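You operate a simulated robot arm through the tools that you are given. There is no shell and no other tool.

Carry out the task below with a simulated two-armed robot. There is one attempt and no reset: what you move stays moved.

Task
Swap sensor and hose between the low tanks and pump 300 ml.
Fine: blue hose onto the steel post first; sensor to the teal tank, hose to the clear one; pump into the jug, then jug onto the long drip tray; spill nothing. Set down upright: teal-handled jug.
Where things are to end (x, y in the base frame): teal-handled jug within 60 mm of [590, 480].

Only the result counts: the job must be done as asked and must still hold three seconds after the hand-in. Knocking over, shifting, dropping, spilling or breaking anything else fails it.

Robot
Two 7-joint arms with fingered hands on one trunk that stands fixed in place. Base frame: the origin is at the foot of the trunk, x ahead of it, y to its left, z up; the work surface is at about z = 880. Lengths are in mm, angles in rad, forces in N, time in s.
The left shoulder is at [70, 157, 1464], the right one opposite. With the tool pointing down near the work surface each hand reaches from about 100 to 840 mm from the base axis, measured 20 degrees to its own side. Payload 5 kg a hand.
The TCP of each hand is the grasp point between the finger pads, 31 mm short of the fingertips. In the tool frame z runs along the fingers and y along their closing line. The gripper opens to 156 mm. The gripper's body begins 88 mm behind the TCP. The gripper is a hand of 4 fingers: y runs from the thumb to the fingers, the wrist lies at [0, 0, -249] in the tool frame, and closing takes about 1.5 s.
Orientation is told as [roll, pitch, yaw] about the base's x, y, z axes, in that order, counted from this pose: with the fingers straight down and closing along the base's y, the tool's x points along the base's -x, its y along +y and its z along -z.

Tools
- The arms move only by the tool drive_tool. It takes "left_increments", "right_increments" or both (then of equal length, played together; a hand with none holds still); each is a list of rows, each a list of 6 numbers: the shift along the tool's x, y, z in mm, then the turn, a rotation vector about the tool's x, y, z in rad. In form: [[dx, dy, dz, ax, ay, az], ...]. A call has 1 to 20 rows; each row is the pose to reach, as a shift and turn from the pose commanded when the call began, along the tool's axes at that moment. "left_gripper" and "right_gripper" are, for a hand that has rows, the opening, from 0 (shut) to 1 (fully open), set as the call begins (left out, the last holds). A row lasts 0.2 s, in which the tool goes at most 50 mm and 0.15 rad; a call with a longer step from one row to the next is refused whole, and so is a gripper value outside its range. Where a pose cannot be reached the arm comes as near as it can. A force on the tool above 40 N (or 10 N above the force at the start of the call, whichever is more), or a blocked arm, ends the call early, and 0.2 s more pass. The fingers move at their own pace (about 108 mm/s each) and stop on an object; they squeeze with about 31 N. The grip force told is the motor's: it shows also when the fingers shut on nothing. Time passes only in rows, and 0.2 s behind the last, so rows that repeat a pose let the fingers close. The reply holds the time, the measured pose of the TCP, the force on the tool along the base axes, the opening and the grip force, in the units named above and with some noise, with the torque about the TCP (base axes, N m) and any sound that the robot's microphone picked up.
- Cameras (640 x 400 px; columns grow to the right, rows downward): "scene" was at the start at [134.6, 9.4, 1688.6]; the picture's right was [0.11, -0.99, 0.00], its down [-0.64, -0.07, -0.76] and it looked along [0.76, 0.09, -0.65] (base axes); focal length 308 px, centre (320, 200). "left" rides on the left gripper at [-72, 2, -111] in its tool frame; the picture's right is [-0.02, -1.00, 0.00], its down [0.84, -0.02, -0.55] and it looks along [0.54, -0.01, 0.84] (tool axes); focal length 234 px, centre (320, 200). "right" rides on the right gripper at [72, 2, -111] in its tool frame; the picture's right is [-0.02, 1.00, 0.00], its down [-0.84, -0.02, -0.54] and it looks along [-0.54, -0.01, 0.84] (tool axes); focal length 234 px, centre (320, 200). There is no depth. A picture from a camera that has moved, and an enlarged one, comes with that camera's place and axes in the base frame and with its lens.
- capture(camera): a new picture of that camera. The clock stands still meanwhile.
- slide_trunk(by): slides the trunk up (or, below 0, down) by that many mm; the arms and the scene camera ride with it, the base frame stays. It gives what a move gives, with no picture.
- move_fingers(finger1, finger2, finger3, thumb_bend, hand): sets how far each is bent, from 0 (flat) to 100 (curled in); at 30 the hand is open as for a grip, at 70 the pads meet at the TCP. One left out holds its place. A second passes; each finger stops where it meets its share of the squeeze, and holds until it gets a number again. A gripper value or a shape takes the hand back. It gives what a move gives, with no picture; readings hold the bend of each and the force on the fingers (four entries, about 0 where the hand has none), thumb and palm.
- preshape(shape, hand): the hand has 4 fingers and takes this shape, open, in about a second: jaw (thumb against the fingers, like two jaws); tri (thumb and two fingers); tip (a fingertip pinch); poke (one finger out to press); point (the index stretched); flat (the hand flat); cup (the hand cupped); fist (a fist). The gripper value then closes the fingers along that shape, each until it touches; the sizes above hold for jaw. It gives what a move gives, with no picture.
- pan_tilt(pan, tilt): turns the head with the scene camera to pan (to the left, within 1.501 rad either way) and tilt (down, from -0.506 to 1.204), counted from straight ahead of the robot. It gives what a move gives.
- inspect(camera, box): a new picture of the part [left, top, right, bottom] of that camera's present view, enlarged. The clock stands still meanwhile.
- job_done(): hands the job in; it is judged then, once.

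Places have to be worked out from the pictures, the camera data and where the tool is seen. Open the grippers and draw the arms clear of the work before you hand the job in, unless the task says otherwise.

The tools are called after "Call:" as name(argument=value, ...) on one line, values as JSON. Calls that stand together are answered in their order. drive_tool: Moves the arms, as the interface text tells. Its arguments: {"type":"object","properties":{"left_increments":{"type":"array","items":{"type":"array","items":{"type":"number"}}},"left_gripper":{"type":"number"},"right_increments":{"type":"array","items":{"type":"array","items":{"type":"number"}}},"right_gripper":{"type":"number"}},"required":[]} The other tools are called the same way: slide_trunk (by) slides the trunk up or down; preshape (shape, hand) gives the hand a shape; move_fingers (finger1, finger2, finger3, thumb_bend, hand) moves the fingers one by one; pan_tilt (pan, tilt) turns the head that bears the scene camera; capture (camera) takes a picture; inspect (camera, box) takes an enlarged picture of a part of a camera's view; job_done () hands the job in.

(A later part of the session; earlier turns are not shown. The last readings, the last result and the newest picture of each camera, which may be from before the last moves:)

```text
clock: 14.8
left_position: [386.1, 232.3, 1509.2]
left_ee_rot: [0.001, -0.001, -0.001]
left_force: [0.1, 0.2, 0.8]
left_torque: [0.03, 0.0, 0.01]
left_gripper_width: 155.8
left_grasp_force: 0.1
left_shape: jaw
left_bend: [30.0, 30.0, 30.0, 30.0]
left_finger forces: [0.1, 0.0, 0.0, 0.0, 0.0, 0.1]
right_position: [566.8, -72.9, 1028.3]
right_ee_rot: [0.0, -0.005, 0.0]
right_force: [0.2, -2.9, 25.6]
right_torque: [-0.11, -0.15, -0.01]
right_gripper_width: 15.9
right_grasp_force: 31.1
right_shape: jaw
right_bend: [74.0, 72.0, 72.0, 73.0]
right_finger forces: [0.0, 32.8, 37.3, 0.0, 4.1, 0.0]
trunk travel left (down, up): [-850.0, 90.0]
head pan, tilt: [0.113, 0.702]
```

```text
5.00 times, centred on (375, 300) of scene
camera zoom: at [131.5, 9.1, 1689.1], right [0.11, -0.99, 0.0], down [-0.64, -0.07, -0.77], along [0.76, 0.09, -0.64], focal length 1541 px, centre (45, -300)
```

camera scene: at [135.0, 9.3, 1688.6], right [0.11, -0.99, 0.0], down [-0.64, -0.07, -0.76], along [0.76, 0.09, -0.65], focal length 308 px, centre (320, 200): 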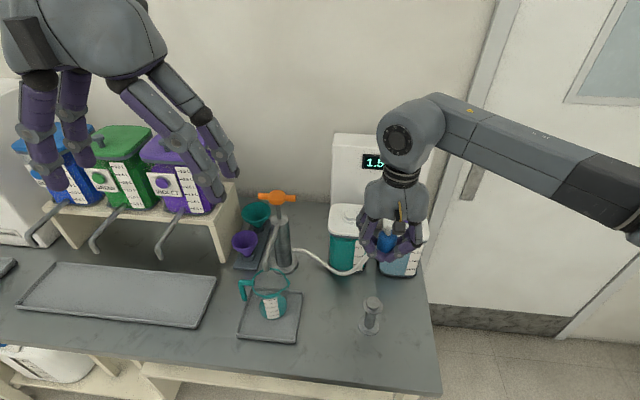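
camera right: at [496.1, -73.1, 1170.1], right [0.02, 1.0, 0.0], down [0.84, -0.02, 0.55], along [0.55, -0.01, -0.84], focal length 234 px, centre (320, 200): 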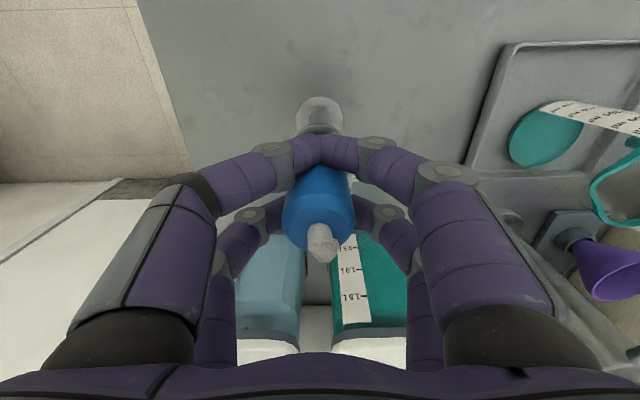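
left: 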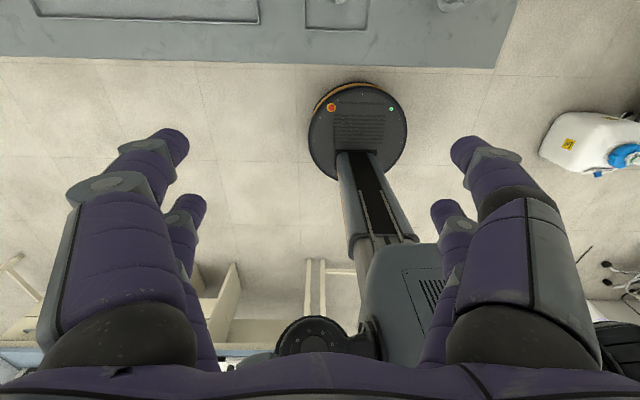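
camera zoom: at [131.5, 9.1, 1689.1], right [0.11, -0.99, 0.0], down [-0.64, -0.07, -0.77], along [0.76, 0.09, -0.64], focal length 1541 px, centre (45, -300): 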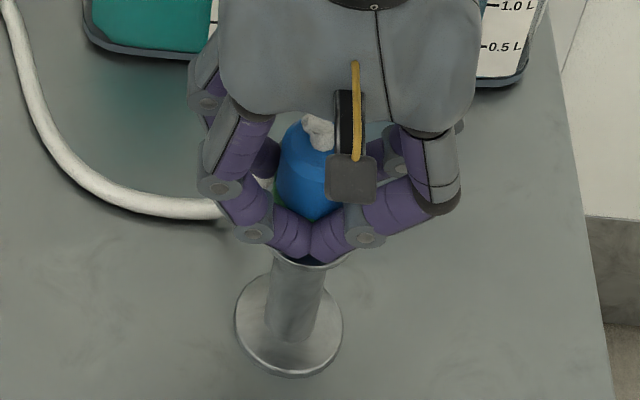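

Firm contact came at z≈1028 (about 26 N), right where a full seat was predicted. I'll ease off 1.5 mm and open the fingers.

Call:
drive_tool(right_increments=[[0, 0, -1.5, 0, 0, 0], [0, 0, -1.5, 0, 0, 0]])

Call:
drive_tool(right_increments=[[0, 0, 0, 0, 0, 0], [0, 0, 0, 0, 0, 0], [0, 0, 0, 0, 0, 0], [0, 0, 0, 0, 0, 0], [0, 0, 0, 0, 0, 0]], right_gripper=0.5)

Call:
capture(camera="right")

Call:
inspect(camera="scene", box=[340, 260, 410, 340])

```text
clock: 15.4
left_position: [387.3, 232.8, 1508.1]
left_ee_rot: [-0.001, 0.0, -0.003]
left_force: [-0.2, -0.4, -0.5]
left_torque: [0.02, -0.01, 0.01]
left_gripper_width: 156.0
left_grasp_force: 0.0
left_shape: jaw
left_bend: [30.0, 30.0, 30.0, 30.0]
left_finger forces: [0.0, 0.1, 0.0, 0.0, 0.0, 0.1]
right_position: [566.2, -74.3, 1028.7]
right_ee_rot: [0.001, -0.004, 0.0]
right_force: [4.0, 0.2, 21.5]
right_torque: [-0.02, -0.34, -0.04]
right_gripper_width: 15.6
right_grasp_force: 30.5
right_shape: jaw
right_bend: [74.0, 72.0, 72.0, 73.0]
right_finger forces: [0.1, 34.5, 37.0, 0.1, 3.5, 0.0]
trunk travel left (down, up): [-850.0, 90.0]
head pan, tilt: [0.113, 0.702]
```

```text
clock: 16.6
left_position: [389.5, 230.4, 1507.7]
left_ee_rot: [0.001, 0.001, 0.0]
left_force: [0.1, 0.3, 1.0]
left_torque: [-0.01, -0.01, 0.02]
left_gripper_width: 155.8
left_grasp_force: 0.1
left_shape: jaw
left_bend: [30.0, 30.0, 30.0, 30.0]
left_finger forces: [0.0, 0.0, 0.0, 0.0, 0.0, 0.0]
right_position: [566.9, -74.3, 1027.7]
right_ee_rot: [0.0, 0.001, -0.001]
right_force: [0.3, -0.9, 1.1]
right_torque: [0.0, 0.01, 0.04]
right_gripper_width: 77.3
right_grasp_force: 0.0
right_shape: jaw
right_bend: [73.0, 73.0, 73.0, 70.0]
right_finger forces: [0.1, 0.0, 0.0, 0.0, 0.0, 0.0]
trunk travel left (down, up): [-850.0, 90.0]
head pan, tilt: [0.113, 0.702]
```

```text
taken
camera right: at [496.4, -72.4, 1138.3], right [0.02, 1.0, 0.0], down [0.84, -0.02, 0.54], along [0.54, -0.01, -0.84], focal length 234 px, centre (320, 200)
```

right: 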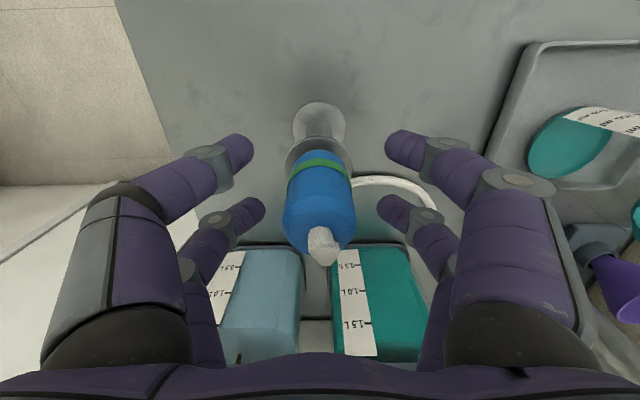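

```text
5.00 times, centred on (375, 300) of scene
camera zoom: at [134.9, 9.1, 1688.5], right [0.11, -0.99, 0.0], down [-0.64, -0.07, -0.76], along [0.76, 0.09, -0.65], focal length 1541 px, centre (45, -300)
```

zoom: 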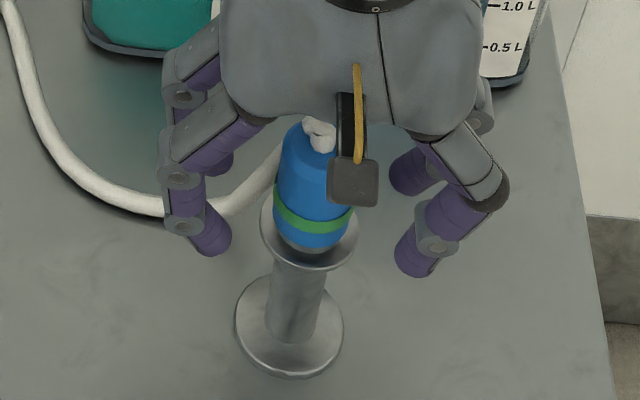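

The cap stands on the post. A thin grey line shows under its rim in the scene view, so I'll check whether it's fully down.

Call:
inspect(camera="scene", box=[350, 280, 390, 320])

Call:
inspect(camera="right", box=[270, 90, 370, 210])

Call:
inspect(camera="scene", box=[385, 190, 435, 240])

```text
10.00 times, centred on (370, 300) of scene
camera zoom: at [134.9, 9.1, 1688.5], right [0.11, -0.99, 0.0], down [-0.64, -0.07, -0.76], along [0.76, 0.09, -0.65], focal length 3082 px, centre (-180, -800)
```

zoom: 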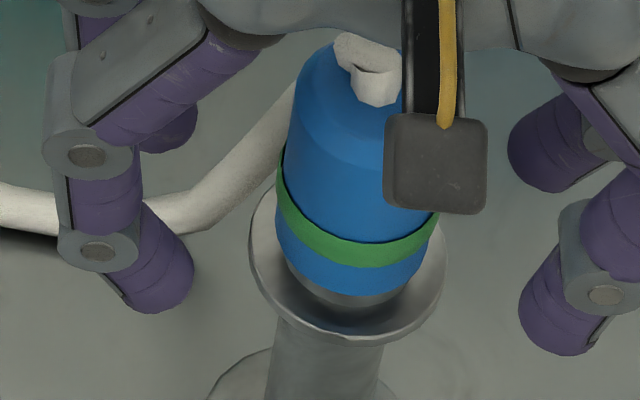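

```text
3.33 times, centred on (320, 150) of right
camera zoom: at [496.4, -72.4, 1138.3], right [0.02, 1.0, 0.0], down [0.84, -0.02, 0.54], along [0.54, -0.01, -0.84], focal length 781 px, centre (320, 367)
```

zoom: 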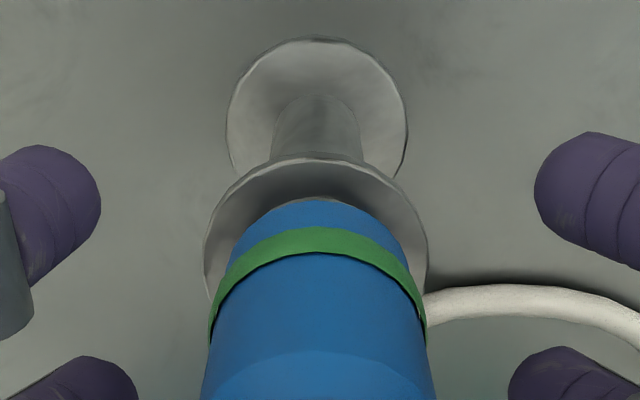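

```text
8.00 times, centred on (410, 215) of scene
camera zoom: at [134.9, 9.1, 1688.5], right [0.11, -0.99, 0.0], down [-0.64, -0.07, -0.76], along [0.76, 0.09, -0.65], focal length 2466 px, centre (-400, 80)
```

zoom: 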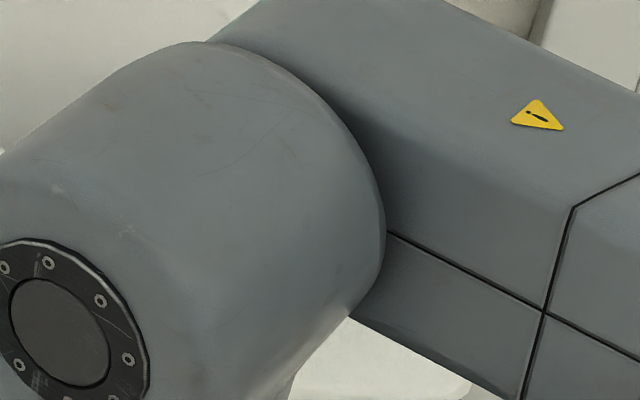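

Compared with how it sat on the tank (same spacing of band, rim and flange), the cap looks equally seated. I'll raise the hand straight up clear of it and look again without the hand in the way.

Call:
drive_tool(right_increments=[[0, 0, -20, 0, 0, 0], [0, 0, -50, 0, 0, 0], [0, 0, -90, 0, 0, 0], [0, 0, -130, 0, 0, 0], [-30, 0, -170, 0, 0, 0], [-70, -20, -190, 0, 0, 0], [-70, -20, -190, 0, 0, 0]])

Call:
inspect(camera="scene", box=[340, 260, 410, 340])

Call:
capture(camera="scene")

Call:
capture(camera="right")

```text
clock: 18.2
left_position: [388.0, 230.9, 1508.1]
left_ee_rot: [0.0, 0.0, -0.003]
left_force: [-1.7, -0.1, 0.2]
left_torque: [0.02, 0.0, -0.03]
left_gripper_width: 155.7
left_grasp_force: 0.1
left_shape: jaw
left_bend: [30.0, 30.0, 30.0, 30.0]
left_finger forces: [0.0, 0.0, 0.1, 0.1, 0.0, 0.0]
right_position: [637.6, -92.7, 1219.2]
right_ee_rot: [0.0, -0.002, 0.0]
right_force: [-1.1, 0.3, -0.8]
right_torque: [0.02, -0.02, 0.03]
right_gripper_width: 77.4
right_grasp_force: 0.0
right_shape: jaw
right_bend: [73.0, 73.0, 73.0, 70.0]
right_finger forces: [0.0, 0.0, 0.1, 0.1, 0.0, 0.0]
trunk travel left (down, up): [-850.0, 90.0]
head pan, tilt: [0.113, 0.702]
```

```text
5.00 times, centred on (375, 300) of scene
camera zoom: at [133.8, 8.8, 1688.7], right [0.11, -0.99, 0.0], down [-0.64, -0.07, -0.76], along [0.76, 0.09, -0.64], focal length 1541 px, centre (45, -300)
```

zoom: 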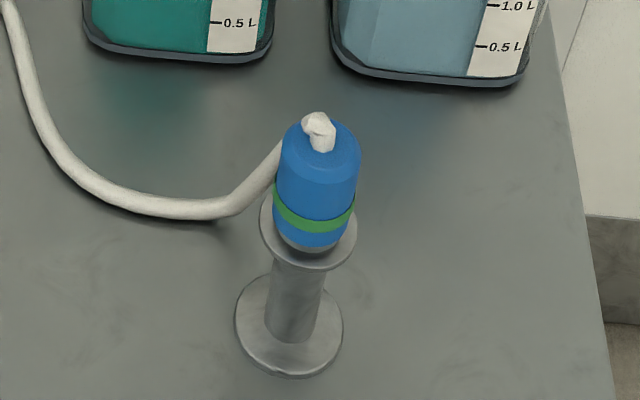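

```text
taken
camera scene: at [133.8, 8.8, 1688.7], right [0.11, -0.99, 0.0], down [-0.64, -0.07, -0.76], along [0.76, 0.09, -0.64], focal length 308 px, centre (320, 200)
```

scene: 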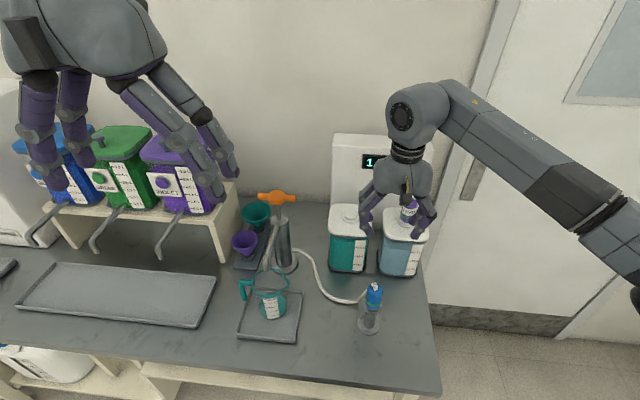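

```text
taken
camera right: at [566.6, -92.5, 1329.6], right [0.02, 1.0, 0.0], down [0.84, -0.02, 0.55], along [0.55, -0.01, -0.84], focal length 234 px, centre (320, 200)
```

right: 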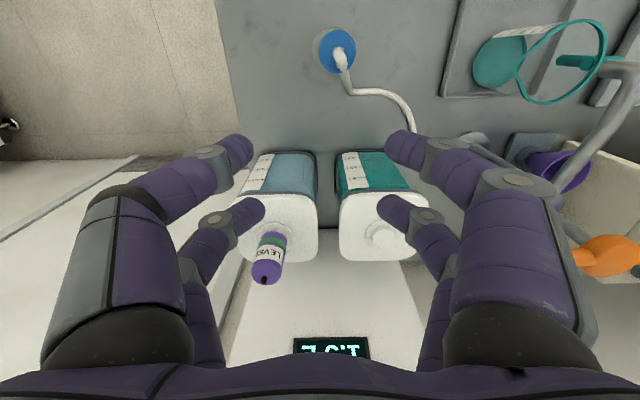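

The hose cap stands upright on the post, at the same height above its flange as it had on the tank. Next, the hand goes above the purple sensor at about (795, -164).

Call:
drive_tool(right_increments=[[-30, -15, -15, 0, 0, 0], [-70, -35, -25, 0, 0, 0], [-110, -52, -25, 0, 0, 0], [-140, -68, -15, 0, 0, 0], [-155, -72, -10, 0, 0, 0], [-155, -72, -10, 0, 0, 0]])

Call:
capture(camera="right")

Call:
inspect(camera="right", box=[250, 60, 390, 200])

```text
clock: 19.6
left_position: [388.4, 232.2, 1508.3]
left_ee_rot: [-0.001, 0.001, -0.003]
left_force: [0.2, -0.1, -0.1]
left_torque: [0.01, -0.01, 0.03]
left_gripper_width: 156.0
left_grasp_force: 0.1
left_shape: jaw
left_bend: [30.0, 30.0, 30.0, 30.0]
left_finger forces: [0.1, 0.0, 0.0, 0.0, 0.0, 0.0]
right_position: [790.8, -165.9, 1228.5]
right_ee_rot: [-0.002, 0.0, 0.0]
right_force: [0.3, 0.2, 0.4]
right_torque: [0.02, 0.01, 0.01]
right_gripper_width: 77.4
right_grasp_force: 0.0
right_shape: jaw
right_bend: [73.0, 73.0, 73.0, 70.0]
right_finger forces: [0.1, 0.1, 0.0, 0.0, 0.0, 0.0]
trunk travel left (down, up): [-850.0, 90.0]
head pan, tilt: [0.113, 0.702]
```

```text
taken
camera right: at [719.4, -163.9, 1339.1], right [0.02, 1.0, 0.0], down [0.84, -0.02, 0.55], along [0.54, -0.01, -0.84], focal length 234 px, centre (320, 200)
```

right: 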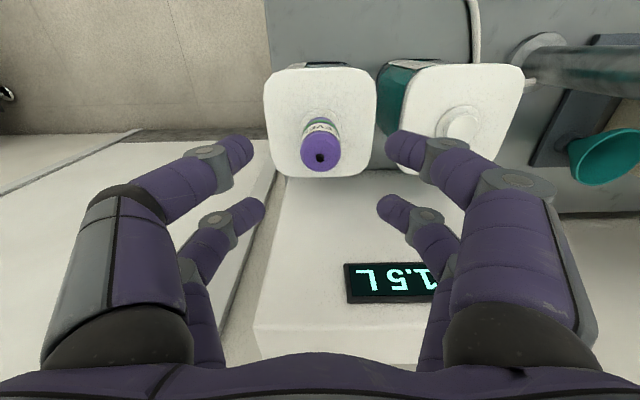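

```text
2.86 times, centred on (320, 130) of right
camera zoom: at [719.4, -163.9, 1339.1], right [0.02, 1.0, 0.0], down [0.84, -0.02, 0.55], along [0.54, -0.01, -0.84], focal length 669 px, centre (320, 400)
```

zoom: 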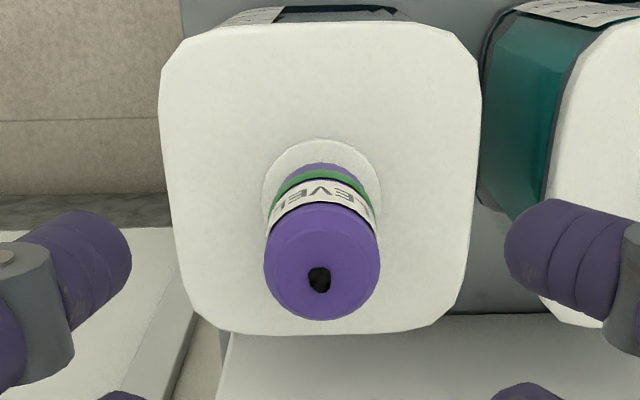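

The sensor axis is at about (798, -164.6). I'll shift 7 mm forward and descend to the same grip height as for the hose cap.

Call:
drive_tool(right_increments=[[-4, 0.5, 25, 0, 0, 0], [-7.4, 0.8, 55, 0, 0, 0], [-7.4, 0.8, 85, 0, 0, 0], [-7.4, 0.8, 110, 0, 0, 0], [-7.4, 0.8, 117, 0, 0, 0], [-7.4, 0.8, 117, 0, 0, 0]])

Call:
capture(camera="right")

Call:
inspect(camera="scene", box=[310, 150, 460, 280])

```text
clock: 21.0
left_position: [387.9, 232.3, 1508.0]
left_ee_rot: [0.0, 0.0, -0.003]
left_force: [-0.2, -0.5, 0.3]
left_torque: [0.0, 0.0, -0.02]
left_gripper_width: 156.0
left_grasp_force: 0.0
left_shape: jaw
left_bend: [30.0, 30.0, 30.0, 30.0]
left_finger forces: [0.1, 0.0, 0.1, 0.1, 0.1, 0.0]
right_position: [799.4, -166.2, 1111.1]
right_ee_rot: [-0.001, 0.001, 0.001]
right_force: [0.3, 0.3, 0.3]
right_torque: [-0.02, 0.02, -0.03]
right_gripper_width: 77.7
right_grasp_force: 0.2
right_shape: jaw
right_bend: [73.0, 73.0, 73.0, 70.0]
right_finger forces: [0.0, 0.0, 0.0, 0.1, 0.0, 0.1]
trunk travel left (down, up): [-850.0, 90.0]
head pan, tilt: [0.113, 0.702]
```

```text
taken
camera right: at [729.1, -163.6, 1221.8], right [0.02, 1.0, 0.0], down [0.84, -0.02, 0.54], along [0.54, -0.01, -0.84], focal length 234 px, centre (320, 200)
```

right: 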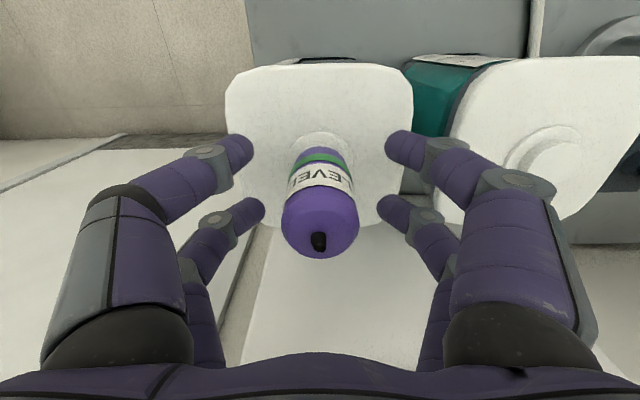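

```text
3.08 times, centred on (385, 215) of scene
camera zoom: at [134.2, 9.3, 1688.6], right [0.11, -0.99, 0.0], down [-0.64, -0.07, -0.76], along [0.76, 0.09, -0.64], focal length 948 px, centre (120, 154)
```

zoom: 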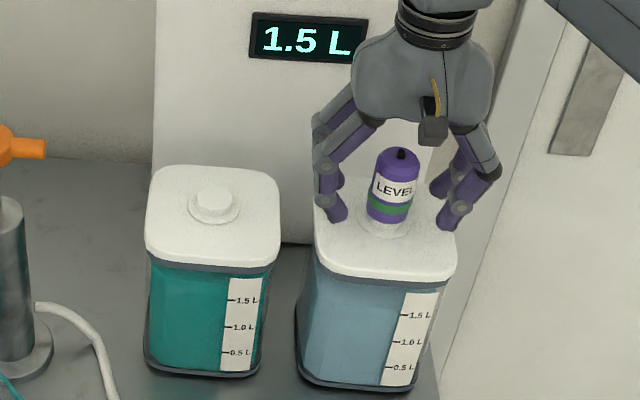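

The hand is centred on the sensor, so I'll close on it.

Call:
drive_tool(right_increments=[[0, 0, 0, 0, 0, 0], [0, 0, 0, 0, 0, 0], [0, 0, 0, 0, 0, 0], [0, 0, 0, 0, 0, 0], [0, 0, 0, 0, 0, 0], [0, 0, 0, 0, 0, 0], [0, 0, 0, 0, 0, 0]], right_gripper=0.0)

Call:
capture(camera="right")

```text
clock: 22.6
left_position: [391.5, 232.9, 1508.3]
left_ee_rot: [-0.001, 0.0, -0.001]
left_force: [0.4, 0.6, 0.1]
left_torque: [0.0, 0.01, -0.01]
left_gripper_width: 155.9
left_grasp_force: 0.1
left_shape: jaw
left_bend: [30.0, 30.0, 30.0, 30.0]
left_finger forces: [0.1, 0.0, 0.0, 0.0, 0.1, 0.0]
right_position: [800.8, -163.2, 1109.2]
right_ee_rot: [-0.001, 0.0, 0.0]
right_force: [1.0, 3.3, -2.0]
right_torque: [-0.26, 0.12, 0.12]
right_gripper_width: 23.7
right_grasp_force: 30.8
right_shape: jaw
right_bend: [73.0, 73.0, 73.0, 71.0]
right_finger forces: [33.7, 26.0, 26.5, 0.0, 26.6, 0.0]
trunk travel left (down, up): [-850.0, 90.0]
head pan, tilt: [0.113, 0.702]
```

```text
taken
camera right: at [730.0, -162.8, 1221.4], right [0.02, 1.0, 0.0], down [0.84, -0.02, 0.54], along [0.54, -0.01, -0.84], focal length 234 px, centre (320, 200)
```

right: 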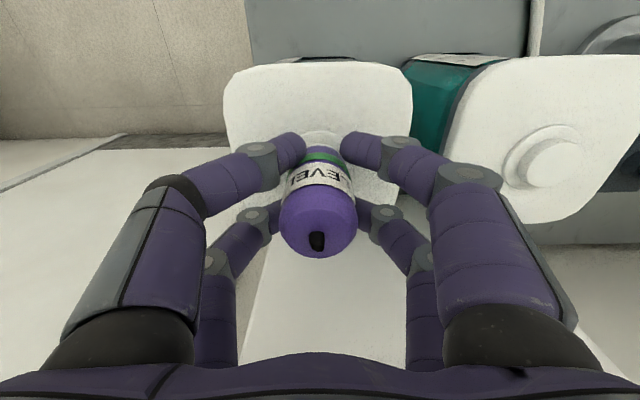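

The grip is good, with forces on all fingers. I'll lift the sensor gently and then higher.

Call:
drive_tool(right_increments=[[0, 0, -3, 0, 0, 0], [0, 0, -8, 0, 0, 0], [0, 0, -20, 0, 0, 0], [0, 0, -45, 0, 0, 0], [0, 0, -80, 0, 0, 0], [0, 0, -80, 0, 0, 0]])

Call:
capture(camera="right")

Call:
inspect(camera="scene", box=[310, 130, 460, 280])

```text
clock: 24.0
left_position: [389.6, 232.1, 1509.2]
left_ee_rot: [0.001, 0.0, -0.003]
left_force: [-0.4, 0.9, -0.4]
left_torque: [-0.02, -0.04, 0.0]
left_gripper_width: 155.9
left_grasp_force: 0.2
left_shape: jaw
left_bend: [30.0, 30.0, 30.0, 30.0]
left_finger forces: [0.1, 0.0, 0.0, 0.0, 0.1, 0.0]
right_position: [800.1, -164.3, 1191.7]
right_ee_rot: [-0.001, 0.0, 0.0]
right_force: [0.3, -0.1, 0.1]
right_torque: [-0.01, 0.0, 0.0]
right_gripper_width: 20.0
right_grasp_force: 31.1
right_shape: jaw
right_bend: [73.0, 74.0, 76.0, 70.0]
right_finger forces: [30.1, 26.0, 27.5, 0.0, 39.9, 0.0]
trunk travel left (down, up): [-850.0, 90.0]
head pan, tilt: [0.113, 0.702]
```

```text
taken
camera right: at [728.3, -163.2, 1303.0], right [0.02, 1.0, 0.0], down [0.84, -0.02, 0.54], along [0.54, -0.01, -0.84], focal length 234 px, centre (320, 200)
```

right: 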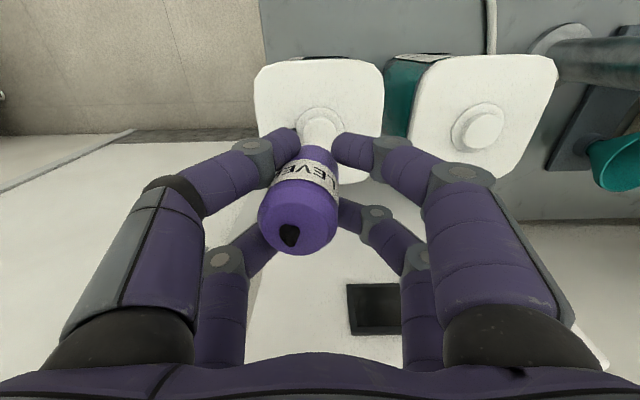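

```text
2.67 times, centred on (385, 205) of scene
camera zoom: at [134.5, 9.3, 1688.6], right [0.11, -0.99, 0.0], down [-0.64, -0.07, -0.76], along [0.76, 0.09, -0.65], focal length 822 px, centre (147, 187)
```

zoom: 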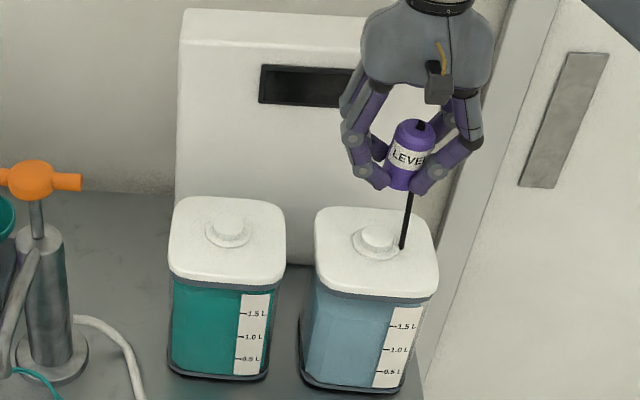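

The sensor came free, but it leans towards -y in the grip. I'll zoom in to measure that tilt before placing it.

Call:
inspect(camera="scene", box=[370, 160, 440, 240])

Call:
inspect(camera="right", box=[230, 100, 400, 270])

```text
5.00 times, centred on (405, 200) of scene
camera zoom: at [134.5, 9.3, 1688.6], right [0.11, -0.99, 0.0], down [-0.64, -0.07, -0.76], along [0.76, 0.09, -0.65], focal length 1541 px, centre (-105, 200)
```

zoom: 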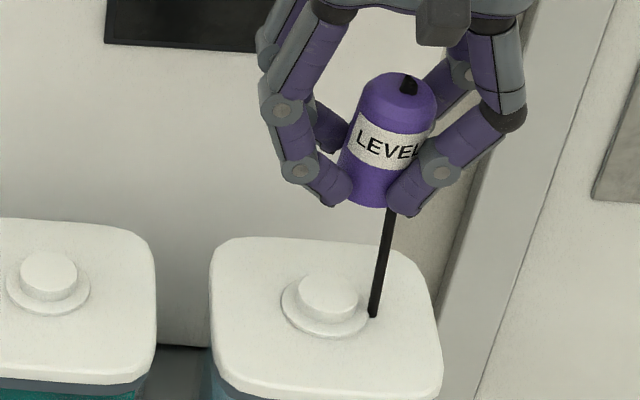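

```text
2.35 times, centred on (315, 185) of right
camera zoom: at [728.3, -163.2, 1303.0], right [0.02, 1.0, 0.0], down [0.84, -0.02, 0.54], along [0.54, -0.01, -0.84], focal length 551 px, centre (332, 235)
```

zoom: 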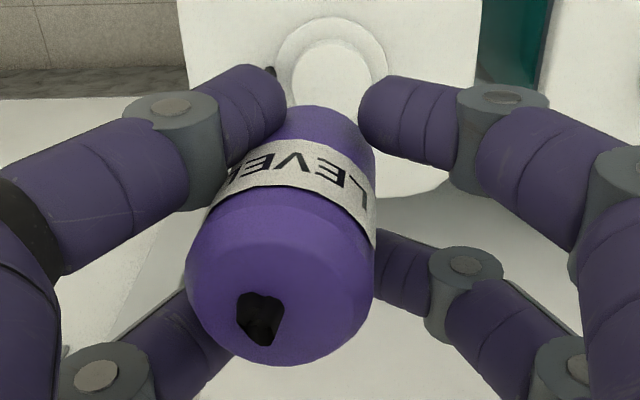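

The sensor leans roughly 7–12° toward -y and sits a few mm off centre. I'll carry it above the empty teal tank, roll the hand about 0.17 rad to compensate, and look again.

Call:
drive_tool(right_increments=[[0, 0, -30, 0, 0, 0], [0, 25, -50, 0, 0, 0], [0, 65, -60, 0, 0, 0], [0, 105, -60, 0, 0, 0], [0, 145, -60, 0.05, 0, 0], [0, 164, -60, 0.12, 0, 0], [0, 164, -60, 0.17, 0, 0], [0, 164, -60, 0.17, 0, 0]])

Call:
capture(camera="right")

Call:
inspect(camera="scene", box=[310, 110, 420, 230])

Call:
inspect(camera="right", box=[230, 80, 400, 270])

```text
clock: 25.8
left_position: [389.5, 231.0, 1507.0]
left_ee_rot: [0.001, -0.001, 0.0]
left_force: [0.7, -0.1, 0.8]
left_torque: [0.03, -0.01, 0.01]
left_gripper_width: 155.8
left_grasp_force: 0.0
left_shape: jaw
left_bend: [30.0, 30.0, 30.0, 30.0]
left_finger forces: [0.0, 0.0, 0.0, 0.0, 0.1, 0.0]
right_position: [800.0, -3.4, 1252.2]
right_ee_rot: [-0.153, -0.007, 0.0]
right_force: [-0.2, 0.4, -1.8]
right_torque: [0.02, -0.02, 0.04]
right_gripper_width: 19.8
right_grasp_force: 31.3
right_shape: jaw
right_bend: [73.0, 74.0, 76.0, 70.0]
right_finger forces: [30.2, 26.8, 28.0, 0.1, 40.2, 0.0]
right hand out of reach, approached as far as the arm can: row 7
trunk travel left (down, up): [-850.0, 90.0]
head pan, tilt: [0.113, 0.702]
```

```text
taken
camera right: at [728.3, 15.7, 1360.8], right [0.02, 0.99, -0.15], down [0.83, 0.06, 0.55], along [0.55, -0.14, -0.82], focal length 234 px, centre (320, 200)
```

right: 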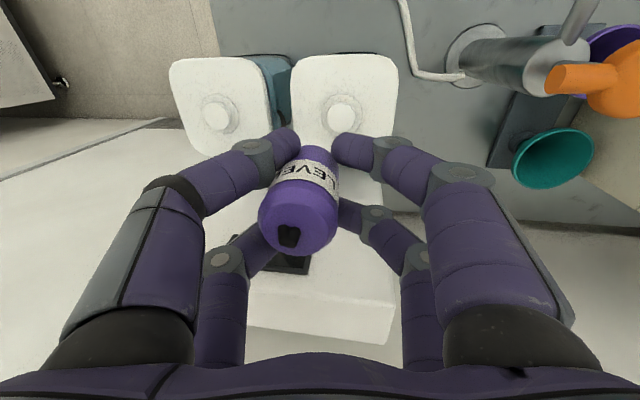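

```text
3.33 times, centred on (365, 170) of scene
camera zoom: at [135.1, 7.3, 1688.6], right [0.11, -0.99, 0.0], down [-0.64, -0.07, -0.76], along [0.76, 0.09, -0.65], focal length 1027 px, centre (170, 300)
```

zoom: 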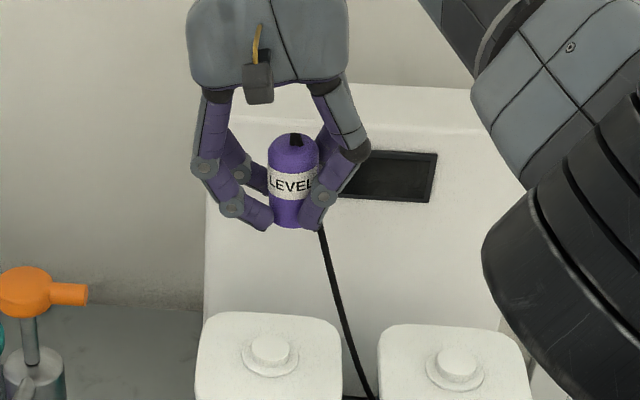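

```text
2.11 times, centred on (315, 175) of right
camera zoom: at [728.3, 15.7, 1360.8], right [0.02, 0.99, -0.15], down [0.83, 0.06, 0.55], along [0.55, -0.14, -0.82], focal length 493 px, centre (330, 253)
```

zoom: 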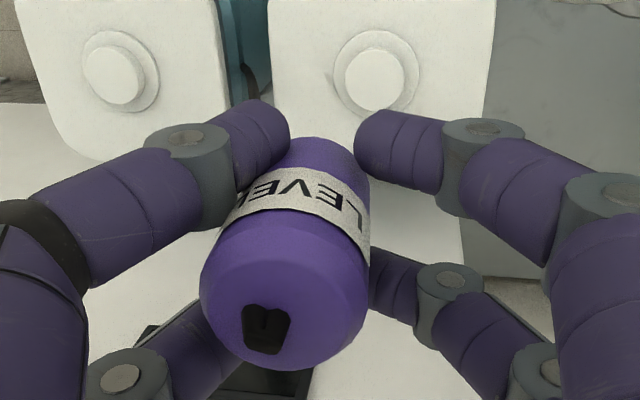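

With the roll, the sensor is upright to within about 1–2°. Its axis is at y≈-9.3, so it needs to go about +5 mm in y to match the knob at y≈-4.2. I'll descend to about 25 mm above seating and look again.

Call:
drive_tool(right_increments=[[0, 9, 25, 0, 0, 0], [0, 14, 50, 0, 0, 0], [0, 19, 80, 0, 0, 0], [0, 22.5, 102, 0, 0, 0], [0, 24.7, 114.5, 0, 0, 0], [0, 24.7, 114.5, 0, 0, 0]])

Call:
capture(camera="right")

Call:
inspect(camera="scene", box=[310, 160, 400, 260])

Call:
inspect(camera="right", box=[230, 80, 400, 270])

```text
clock: 27.2
left_position: [389.7, 230.6, 1508.3]
left_ee_rot: [0.0, 0.0, -0.002]
left_force: [0.0, -0.4, 0.1]
left_torque: [0.0, 0.02, -0.01]
left_gripper_width: 155.8
left_grasp_force: 0.2
left_shape: jaw
left_bend: [30.0, 30.0, 30.0, 30.0]
left_finger forces: [0.0, 0.0, 0.0, 0.1, 0.0, 0.0]
right_position: [791.7, 4.1, 1133.3]
right_ee_rot: [-0.169, 0.0, -0.001]
right_force: [0.1, -0.4, -1.6]
right_torque: [0.03, 0.02, -0.02]
right_gripper_width: 18.4
right_grasp_force: 31.0
right_shape: jaw
right_bend: [74.0, 74.0, 76.0, 75.0]
right_finger forces: [32.3, 22.8, 49.9, 0.1, 46.2, 0.0]
right hand out of reach, approached as far as the arm can: row 1, 2, 3, 4, 5, 6
trunk travel left (down, up): [-850.0, 90.0]
head pan, tilt: [0.113, 0.702]
```

```text
taken
camera right: at [720.3, 23.6, 1241.3], right [0.02, 0.99, -0.17], down [0.84, 0.07, 0.54], along [0.54, -0.15, -0.82], focal length 234 px, centre (320, 200)
```

right: 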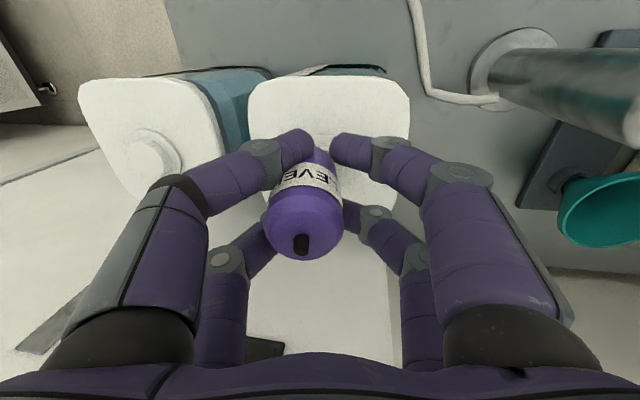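

```text
4.00 times, centred on (355, 210) of scene
camera zoom: at [134.8, 8.7, 1688.6], right [0.11, -0.99, 0.0], down [-0.64, -0.07, -0.76], along [0.76, 0.09, -0.65], focal length 1233 px, centre (180, 160)
```

zoom: 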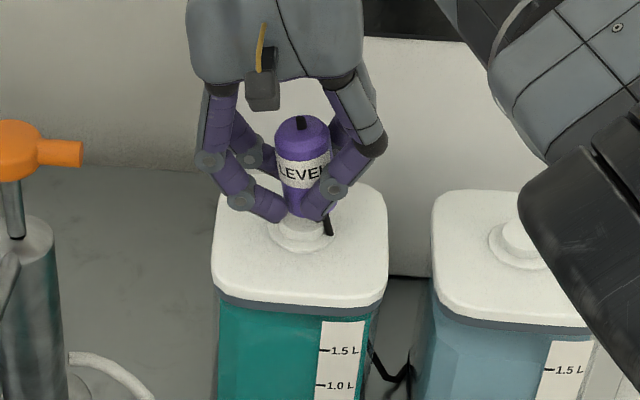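

```text
2.11 times, centred on (315, 175) of right
camera zoom: at [720.3, 23.6, 1241.3], right [0.02, 0.99, -0.17], down [0.84, 0.07, 0.54], along [0.54, -0.15, -0.82], focal length 493 px, centre (330, 253)
```

zoom: 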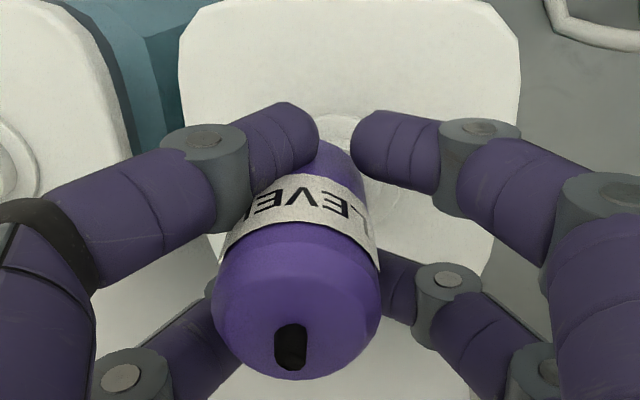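

The arm is at its reach limit with this roll (x fell 8 mm short), and the sensor has shifted in the grip, now leaning about 5° the other way. It's safer to go back over the clear tank, which the right arm reaches easily, set the sensor down there and regrip it squarely. I'll raise and move back now, reducing the roll.

Call:
drive_tool(right_increments=[[0, -5, -30, 0, 0, 0], [0, -12, -70, 0, 0, 0], [0, -18.6, -108, 0, 0, 0], [0, -45, -104, -0.03, 0, 0], [0, -85, -97, -0.06, 0, 0], [0, -125, -90, -0.08, 0, 0], [0, -165, -83, -0.08, 0, 0], [0, -180, -81, -0.08, 0, 0], [0, -180, -81, -0.08, 0, 0]])

Call:
capture(camera="right")

Call:
inspect(camera="scene", box=[350, 110, 470, 230])

Call:
inspect(camera="right", box=[230, 80, 400, 270])

```text
clock: 29.2
left_position: [389.0, 233.4, 1508.2]
left_ee_rot: [-0.001, 0.0, 0.0]
left_force: [0.0, -0.4, -0.2]
left_torque: [-0.02, 0.02, -0.01]
left_gripper_width: 156.1
left_grasp_force: 0.0
left_shape: jaw
left_bend: [30.0, 30.0, 30.0, 30.0]
left_finger forces: [0.0, 0.1, 0.0, 0.0, 0.0, 0.0]
right_position: [791.2, -159.3, 1241.7]
right_ee_rot: [-0.091, 0.001, 0.0]
right_force: [-0.8, 0.4, -0.8]
right_torque: [0.0, 0.01, -0.02]
right_gripper_width: 16.9
right_grasp_force: 31.1
right_shape: jaw
right_bend: [74.0, 73.0, 75.0, 76.0]
right_finger forces: [33.9, 21.9, 63.5, 0.1, 46.0, 0.0]
trunk travel left (down, up): [-850.0, 90.0]
head pan, tilt: [0.113, 0.702]
```

```text
taken
camera right: at [719.5, -147.7, 1351.9], right [0.02, 1.0, -0.09], down [0.84, 0.03, 0.54], along [0.54, -0.09, -0.83], focal length 234 px, centre (320, 200)
```

right: 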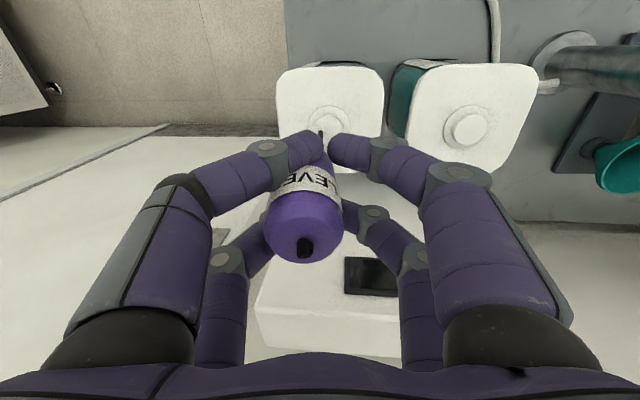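

```text
3.33 times, centred on (410, 170) of scene
camera zoom: at [134.6, 10.7, 1688.6], right [0.11, -0.99, 0.0], down [-0.64, -0.07, -0.76], along [0.76, 0.09, -0.65], focal length 1027 px, centre (20, 300)
```

zoom: 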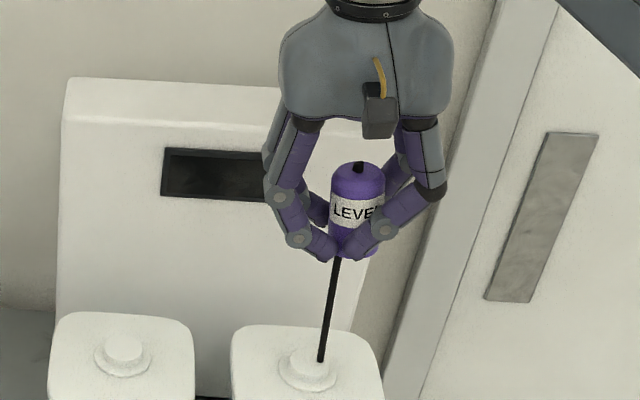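

```text
2.11 times, centred on (315, 175) of right
camera zoom: at [719.5, -147.7, 1351.9], right [0.02, 1.0, -0.09], down [0.84, 0.03, 0.54], along [0.54, -0.09, -0.83], focal length 493 px, centre (330, 253)
```

zoom: 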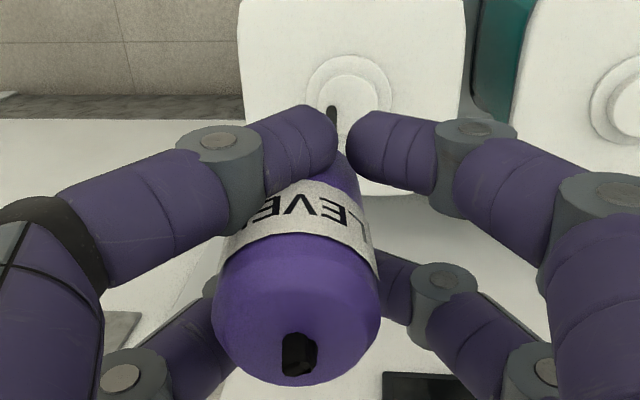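

The sensor keeps creeping in the grip, leaning about 8° toward +y now, so I should set it down quickly. I'll rotate the hand back about 0.17, centre over the clear tank's knob and go down to about 27 mm above seat.

Call:
drive_tool(right_increments=[[-3, 5, 35, -0.07, 0, 0], [-6, 10, 72, -0.14, 0, 0], [-9, 14.3, 107, -0.17, 0, 0], [-9, 14.3, 107, -0.17, 0, 0]])

Call:
inspect(camera="scene", box=[360, 160, 450, 260])

Call:
capture(camera="right")

Call:
inspect(camera="right", box=[230, 80, 400, 270])

```text
clock: 30.2
left_position: [387.3, 232.1, 1507.9]
left_ee_rot: [-0.002, 0.0, -0.001]
left_force: [-0.1, -0.4, 0.1]
left_torque: [-0.03, 0.01, 0.03]
left_gripper_width: 155.8
left_grasp_force: 0.0
left_shape: jaw
left_bend: [30.0, 30.0, 30.0, 30.0]
left_finger forces: [0.1, 0.1, 0.1, 0.0, 0.0, 0.0]
right_position: [797.7, -157.2, 1134.2]
right_ee_rot: [0.08, 0.0, 0.0]
right_force: [0.1, -0.4, -0.7]
right_torque: [0.0, -0.01, 0.0]
right_gripper_width: 16.8
right_grasp_force: 31.0
right_shape: jaw
right_bend: [74.0, 73.0, 75.0, 76.0]
right_finger forces: [34.0, 22.6, 63.0, 0.0, 45.6, 0.1]
trunk travel left (down, up): [-850.0, 90.0]
head pan, tilt: [0.113, 0.702]
```

```text
4.00 times, centred on (405, 210) of scene
camera zoom: at [134.5, 9.4, 1688.6], right [0.11, -0.99, 0.0], down [-0.64, -0.07, -0.76], along [0.76, 0.09, -0.65], focal length 1233 px, centre (-20, 160)
```

zoom: 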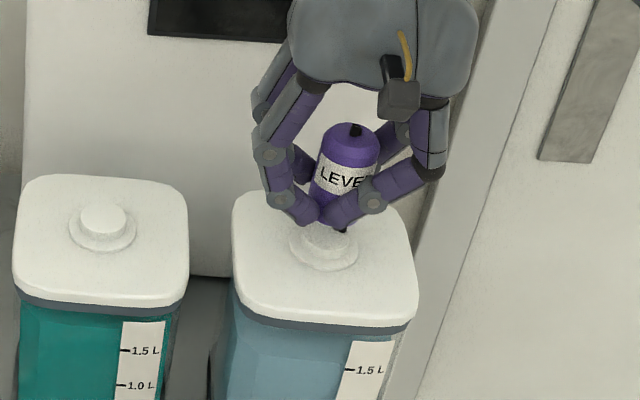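

```text
taken
camera right: at [727.8, -163.9, 1245.3], right [0.02, 1.0, 0.08], down [0.84, -0.06, 0.54], along [0.54, 0.05, -0.84], focal length 234 px, centre (320, 200)
```

right: 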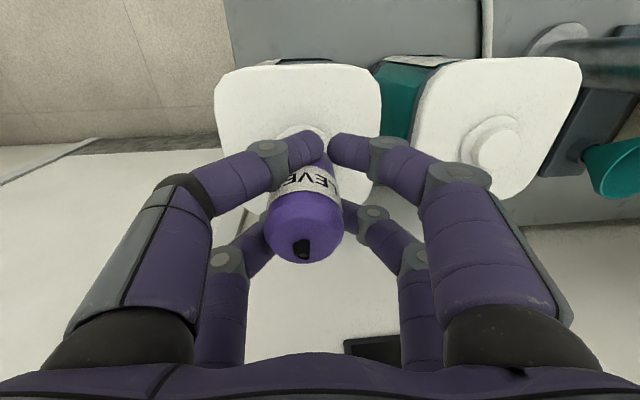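

```text
2.11 times, centred on (315, 175) of right
camera zoom: at [727.8, -163.9, 1245.3], right [0.02, 1.0, 0.08], down [0.84, -0.06, 0.54], along [0.54, 0.05, -0.84], focal length 493 px, centre (330, 253)
```

zoom: 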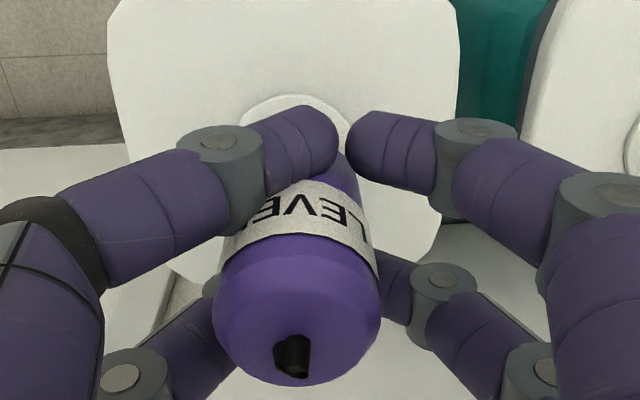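

The grip has settled (the bends and width no longer change). I'll zoom closer to judge the remaining tilt.

Call:
inspect(camera="scene", box=[390, 180, 430, 230])

```text
8.00 times, centred on (410, 205) of scene
camera zoom: at [134.5, 9.4, 1688.6], right [0.11, -0.99, 0.0], down [-0.64, -0.07, -0.76], along [0.76, 0.09, -0.65], focal length 2466 px, centre (-400, 160)
```

zoom: 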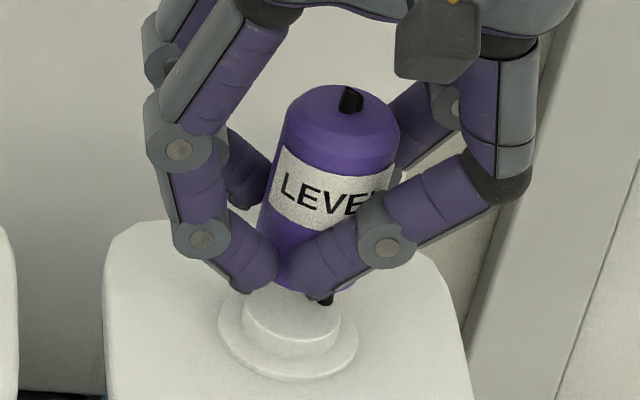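

It's upright within about 1.5° and its top is right above the clear tank's knob, needing about 2.5 mm in x. I'll lower it slowly until it makes contact.

Call:
drive_tool(right_increments=[[-2.5, -0.6, 8, 0, 0, 0], [-2.5, -1.2, 15, 0, 0, 0], [-2.5, -1.6, 20, 0, 0, 0], [-2.5, -1.8, 23, 0, 0, 0], [-2.5, -2, 25.5, 0, 0, 0], [-2.5, -2.2, 28, 0, 0, 0], [-2.5, -2.4, 30, 0, 0, 0]])

Call:
inspect(camera="scene", box=[385, 180, 435, 240])

Call:
capture(camera="right")

```text
clock: 31.8
left_position: [386.2, 232.2, 1509.4]
left_ee_rot: [-0.001, -0.001, -0.002]
left_force: [0.5, 0.7, -0.1]
left_torque: [-0.01, 0.03, -0.01]
left_gripper_width: 155.9
left_grasp_force: 0.0
left_shape: jaw
left_bend: [30.0, 30.0, 30.0, 30.0]
left_finger forces: [0.1, 0.1, 0.1, 0.0, 0.0, 0.0]
right_position: [802.5, -155.3, 1109.2]
right_ee_rot: [0.083, -0.007, 0.0]
right_force: [5.6, -2.8, 18.7]
right_torque: [-0.27, -0.02, 0.13]
right_gripper_width: 17.3
right_grasp_force: 31.5
right_shape: jaw
right_bend: [74.0, 73.0, 75.0, 76.0]
right_finger forces: [36.1, 23.1, 65.9, 0.1, 42.9, 0.0]
trunk travel left (down, up): [-850.0, 90.0]
head pan, tilt: [0.113, 0.702]
```

```text
6.67 times, centred on (410, 210) of scene
camera zoom: at [132.3, 9.6, 1689.1], right [0.11, -0.99, 0.0], down [-0.64, -0.07, -0.77], along [0.76, 0.09, -0.64], focal length 2055 px, centre (-280, 133)
```

zoom: 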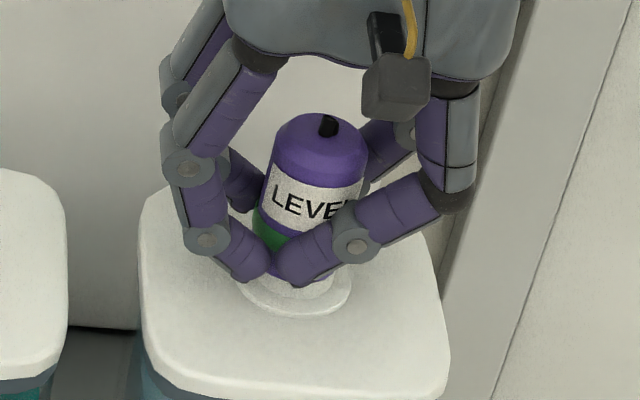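

```text
taken
camera right: at [731.0, -163.0, 1219.0], right [0.02, 1.0, 0.08], down [0.83, -0.06, 0.55], along [0.55, 0.06, -0.83], focal length 234 px, centre (320, 200)
```

right: 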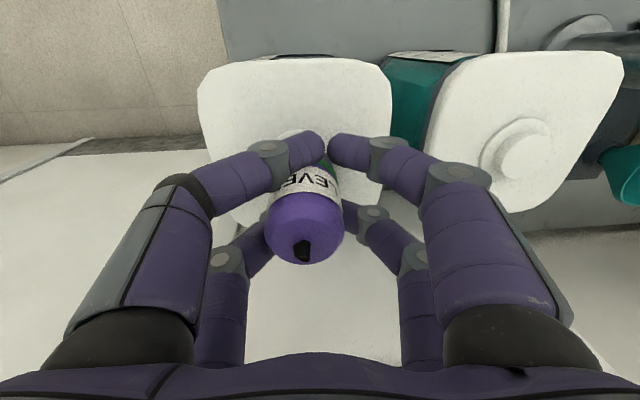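

Contact at about 19 N, and the green band has reappeared on the sensor. It wasn't there while it was held, so green evidently means "seated" (the hose cap on the post shows it too). I'll open the fingers and check.

Call:
drive_tool(right_increments=[[0, 0, -2, 0, 0, 0], [0, 0, -2, 0, 0, 0], [0, 0, -2, 0, 0, 0], [0, 0, -2, 0, 0, 0], [0, 0, -2, 0, 0, 0]], right_gripper=0.5)

Call:
inspect(camera="scene", box=[320, 140, 450, 250])

Call:
capture(camera="right")

```text
clock: 32.6
left_position: [391.4, 233.0, 1506.1]
left_ee_rot: [-0.001, 0.002, -0.008]
left_force: [0.0, 0.0, 0.2]
left_torque: [0.05, 0.03, 0.02]
left_gripper_width: 156.3
left_grasp_force: 0.0
left_shape: jaw
left_bend: [30.0, 30.0, 30.0, 30.0]
left_finger forces: [0.1, 0.1, 0.0, 0.0, 0.1, 0.0]
right_position: [802.4, -140.2, 1111.1]
right_ee_rot: [0.102, -0.004, 0.012]
right_force: [0.9, 39.4, 5.8]
right_torque: [0.49, -0.26, -0.36]
right_gripper_width: 57.1
right_grasp_force: 0.0
right_shape: jaw
right_bend: [73.0, 73.0, 77.0, 71.0]
right_finger forces: [0.0, 0.1, 51.3, 0.0, 54.0, 0.1]
trunk travel left (down, up): [-850.0, 90.0]
head pan, tilt: [0.113, 0.702]
stopped in row 3 (right hand): the force on the tool passed its limit at 42 N (the readings are from after the stop); the commanded pose is now the measured one
```

```text
3.64 times, centred on (385, 195) of scene
camera zoom: at [136.5, 14.0, 1688.1], right [0.11, -0.99, 0.0], down [-0.64, -0.08, -0.76], along [0.76, 0.09, -0.65], focal length 1121 px, centre (84, 218)
```

zoom: 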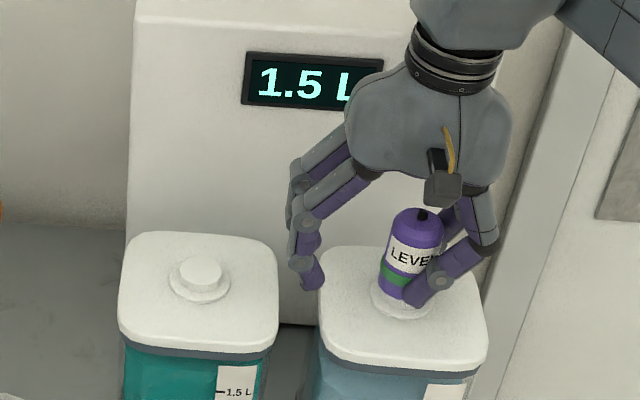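

```text
taken
camera right: at [731.0, -150.6, 1222.0], right [0.01, 0.99, 0.1], down [0.84, -0.07, 0.54], along [0.55, 0.08, -0.83], focal length 234 px, centre (320, 200)
```

right: 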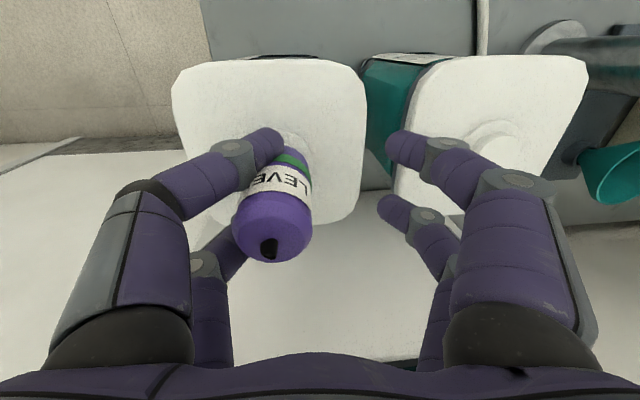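

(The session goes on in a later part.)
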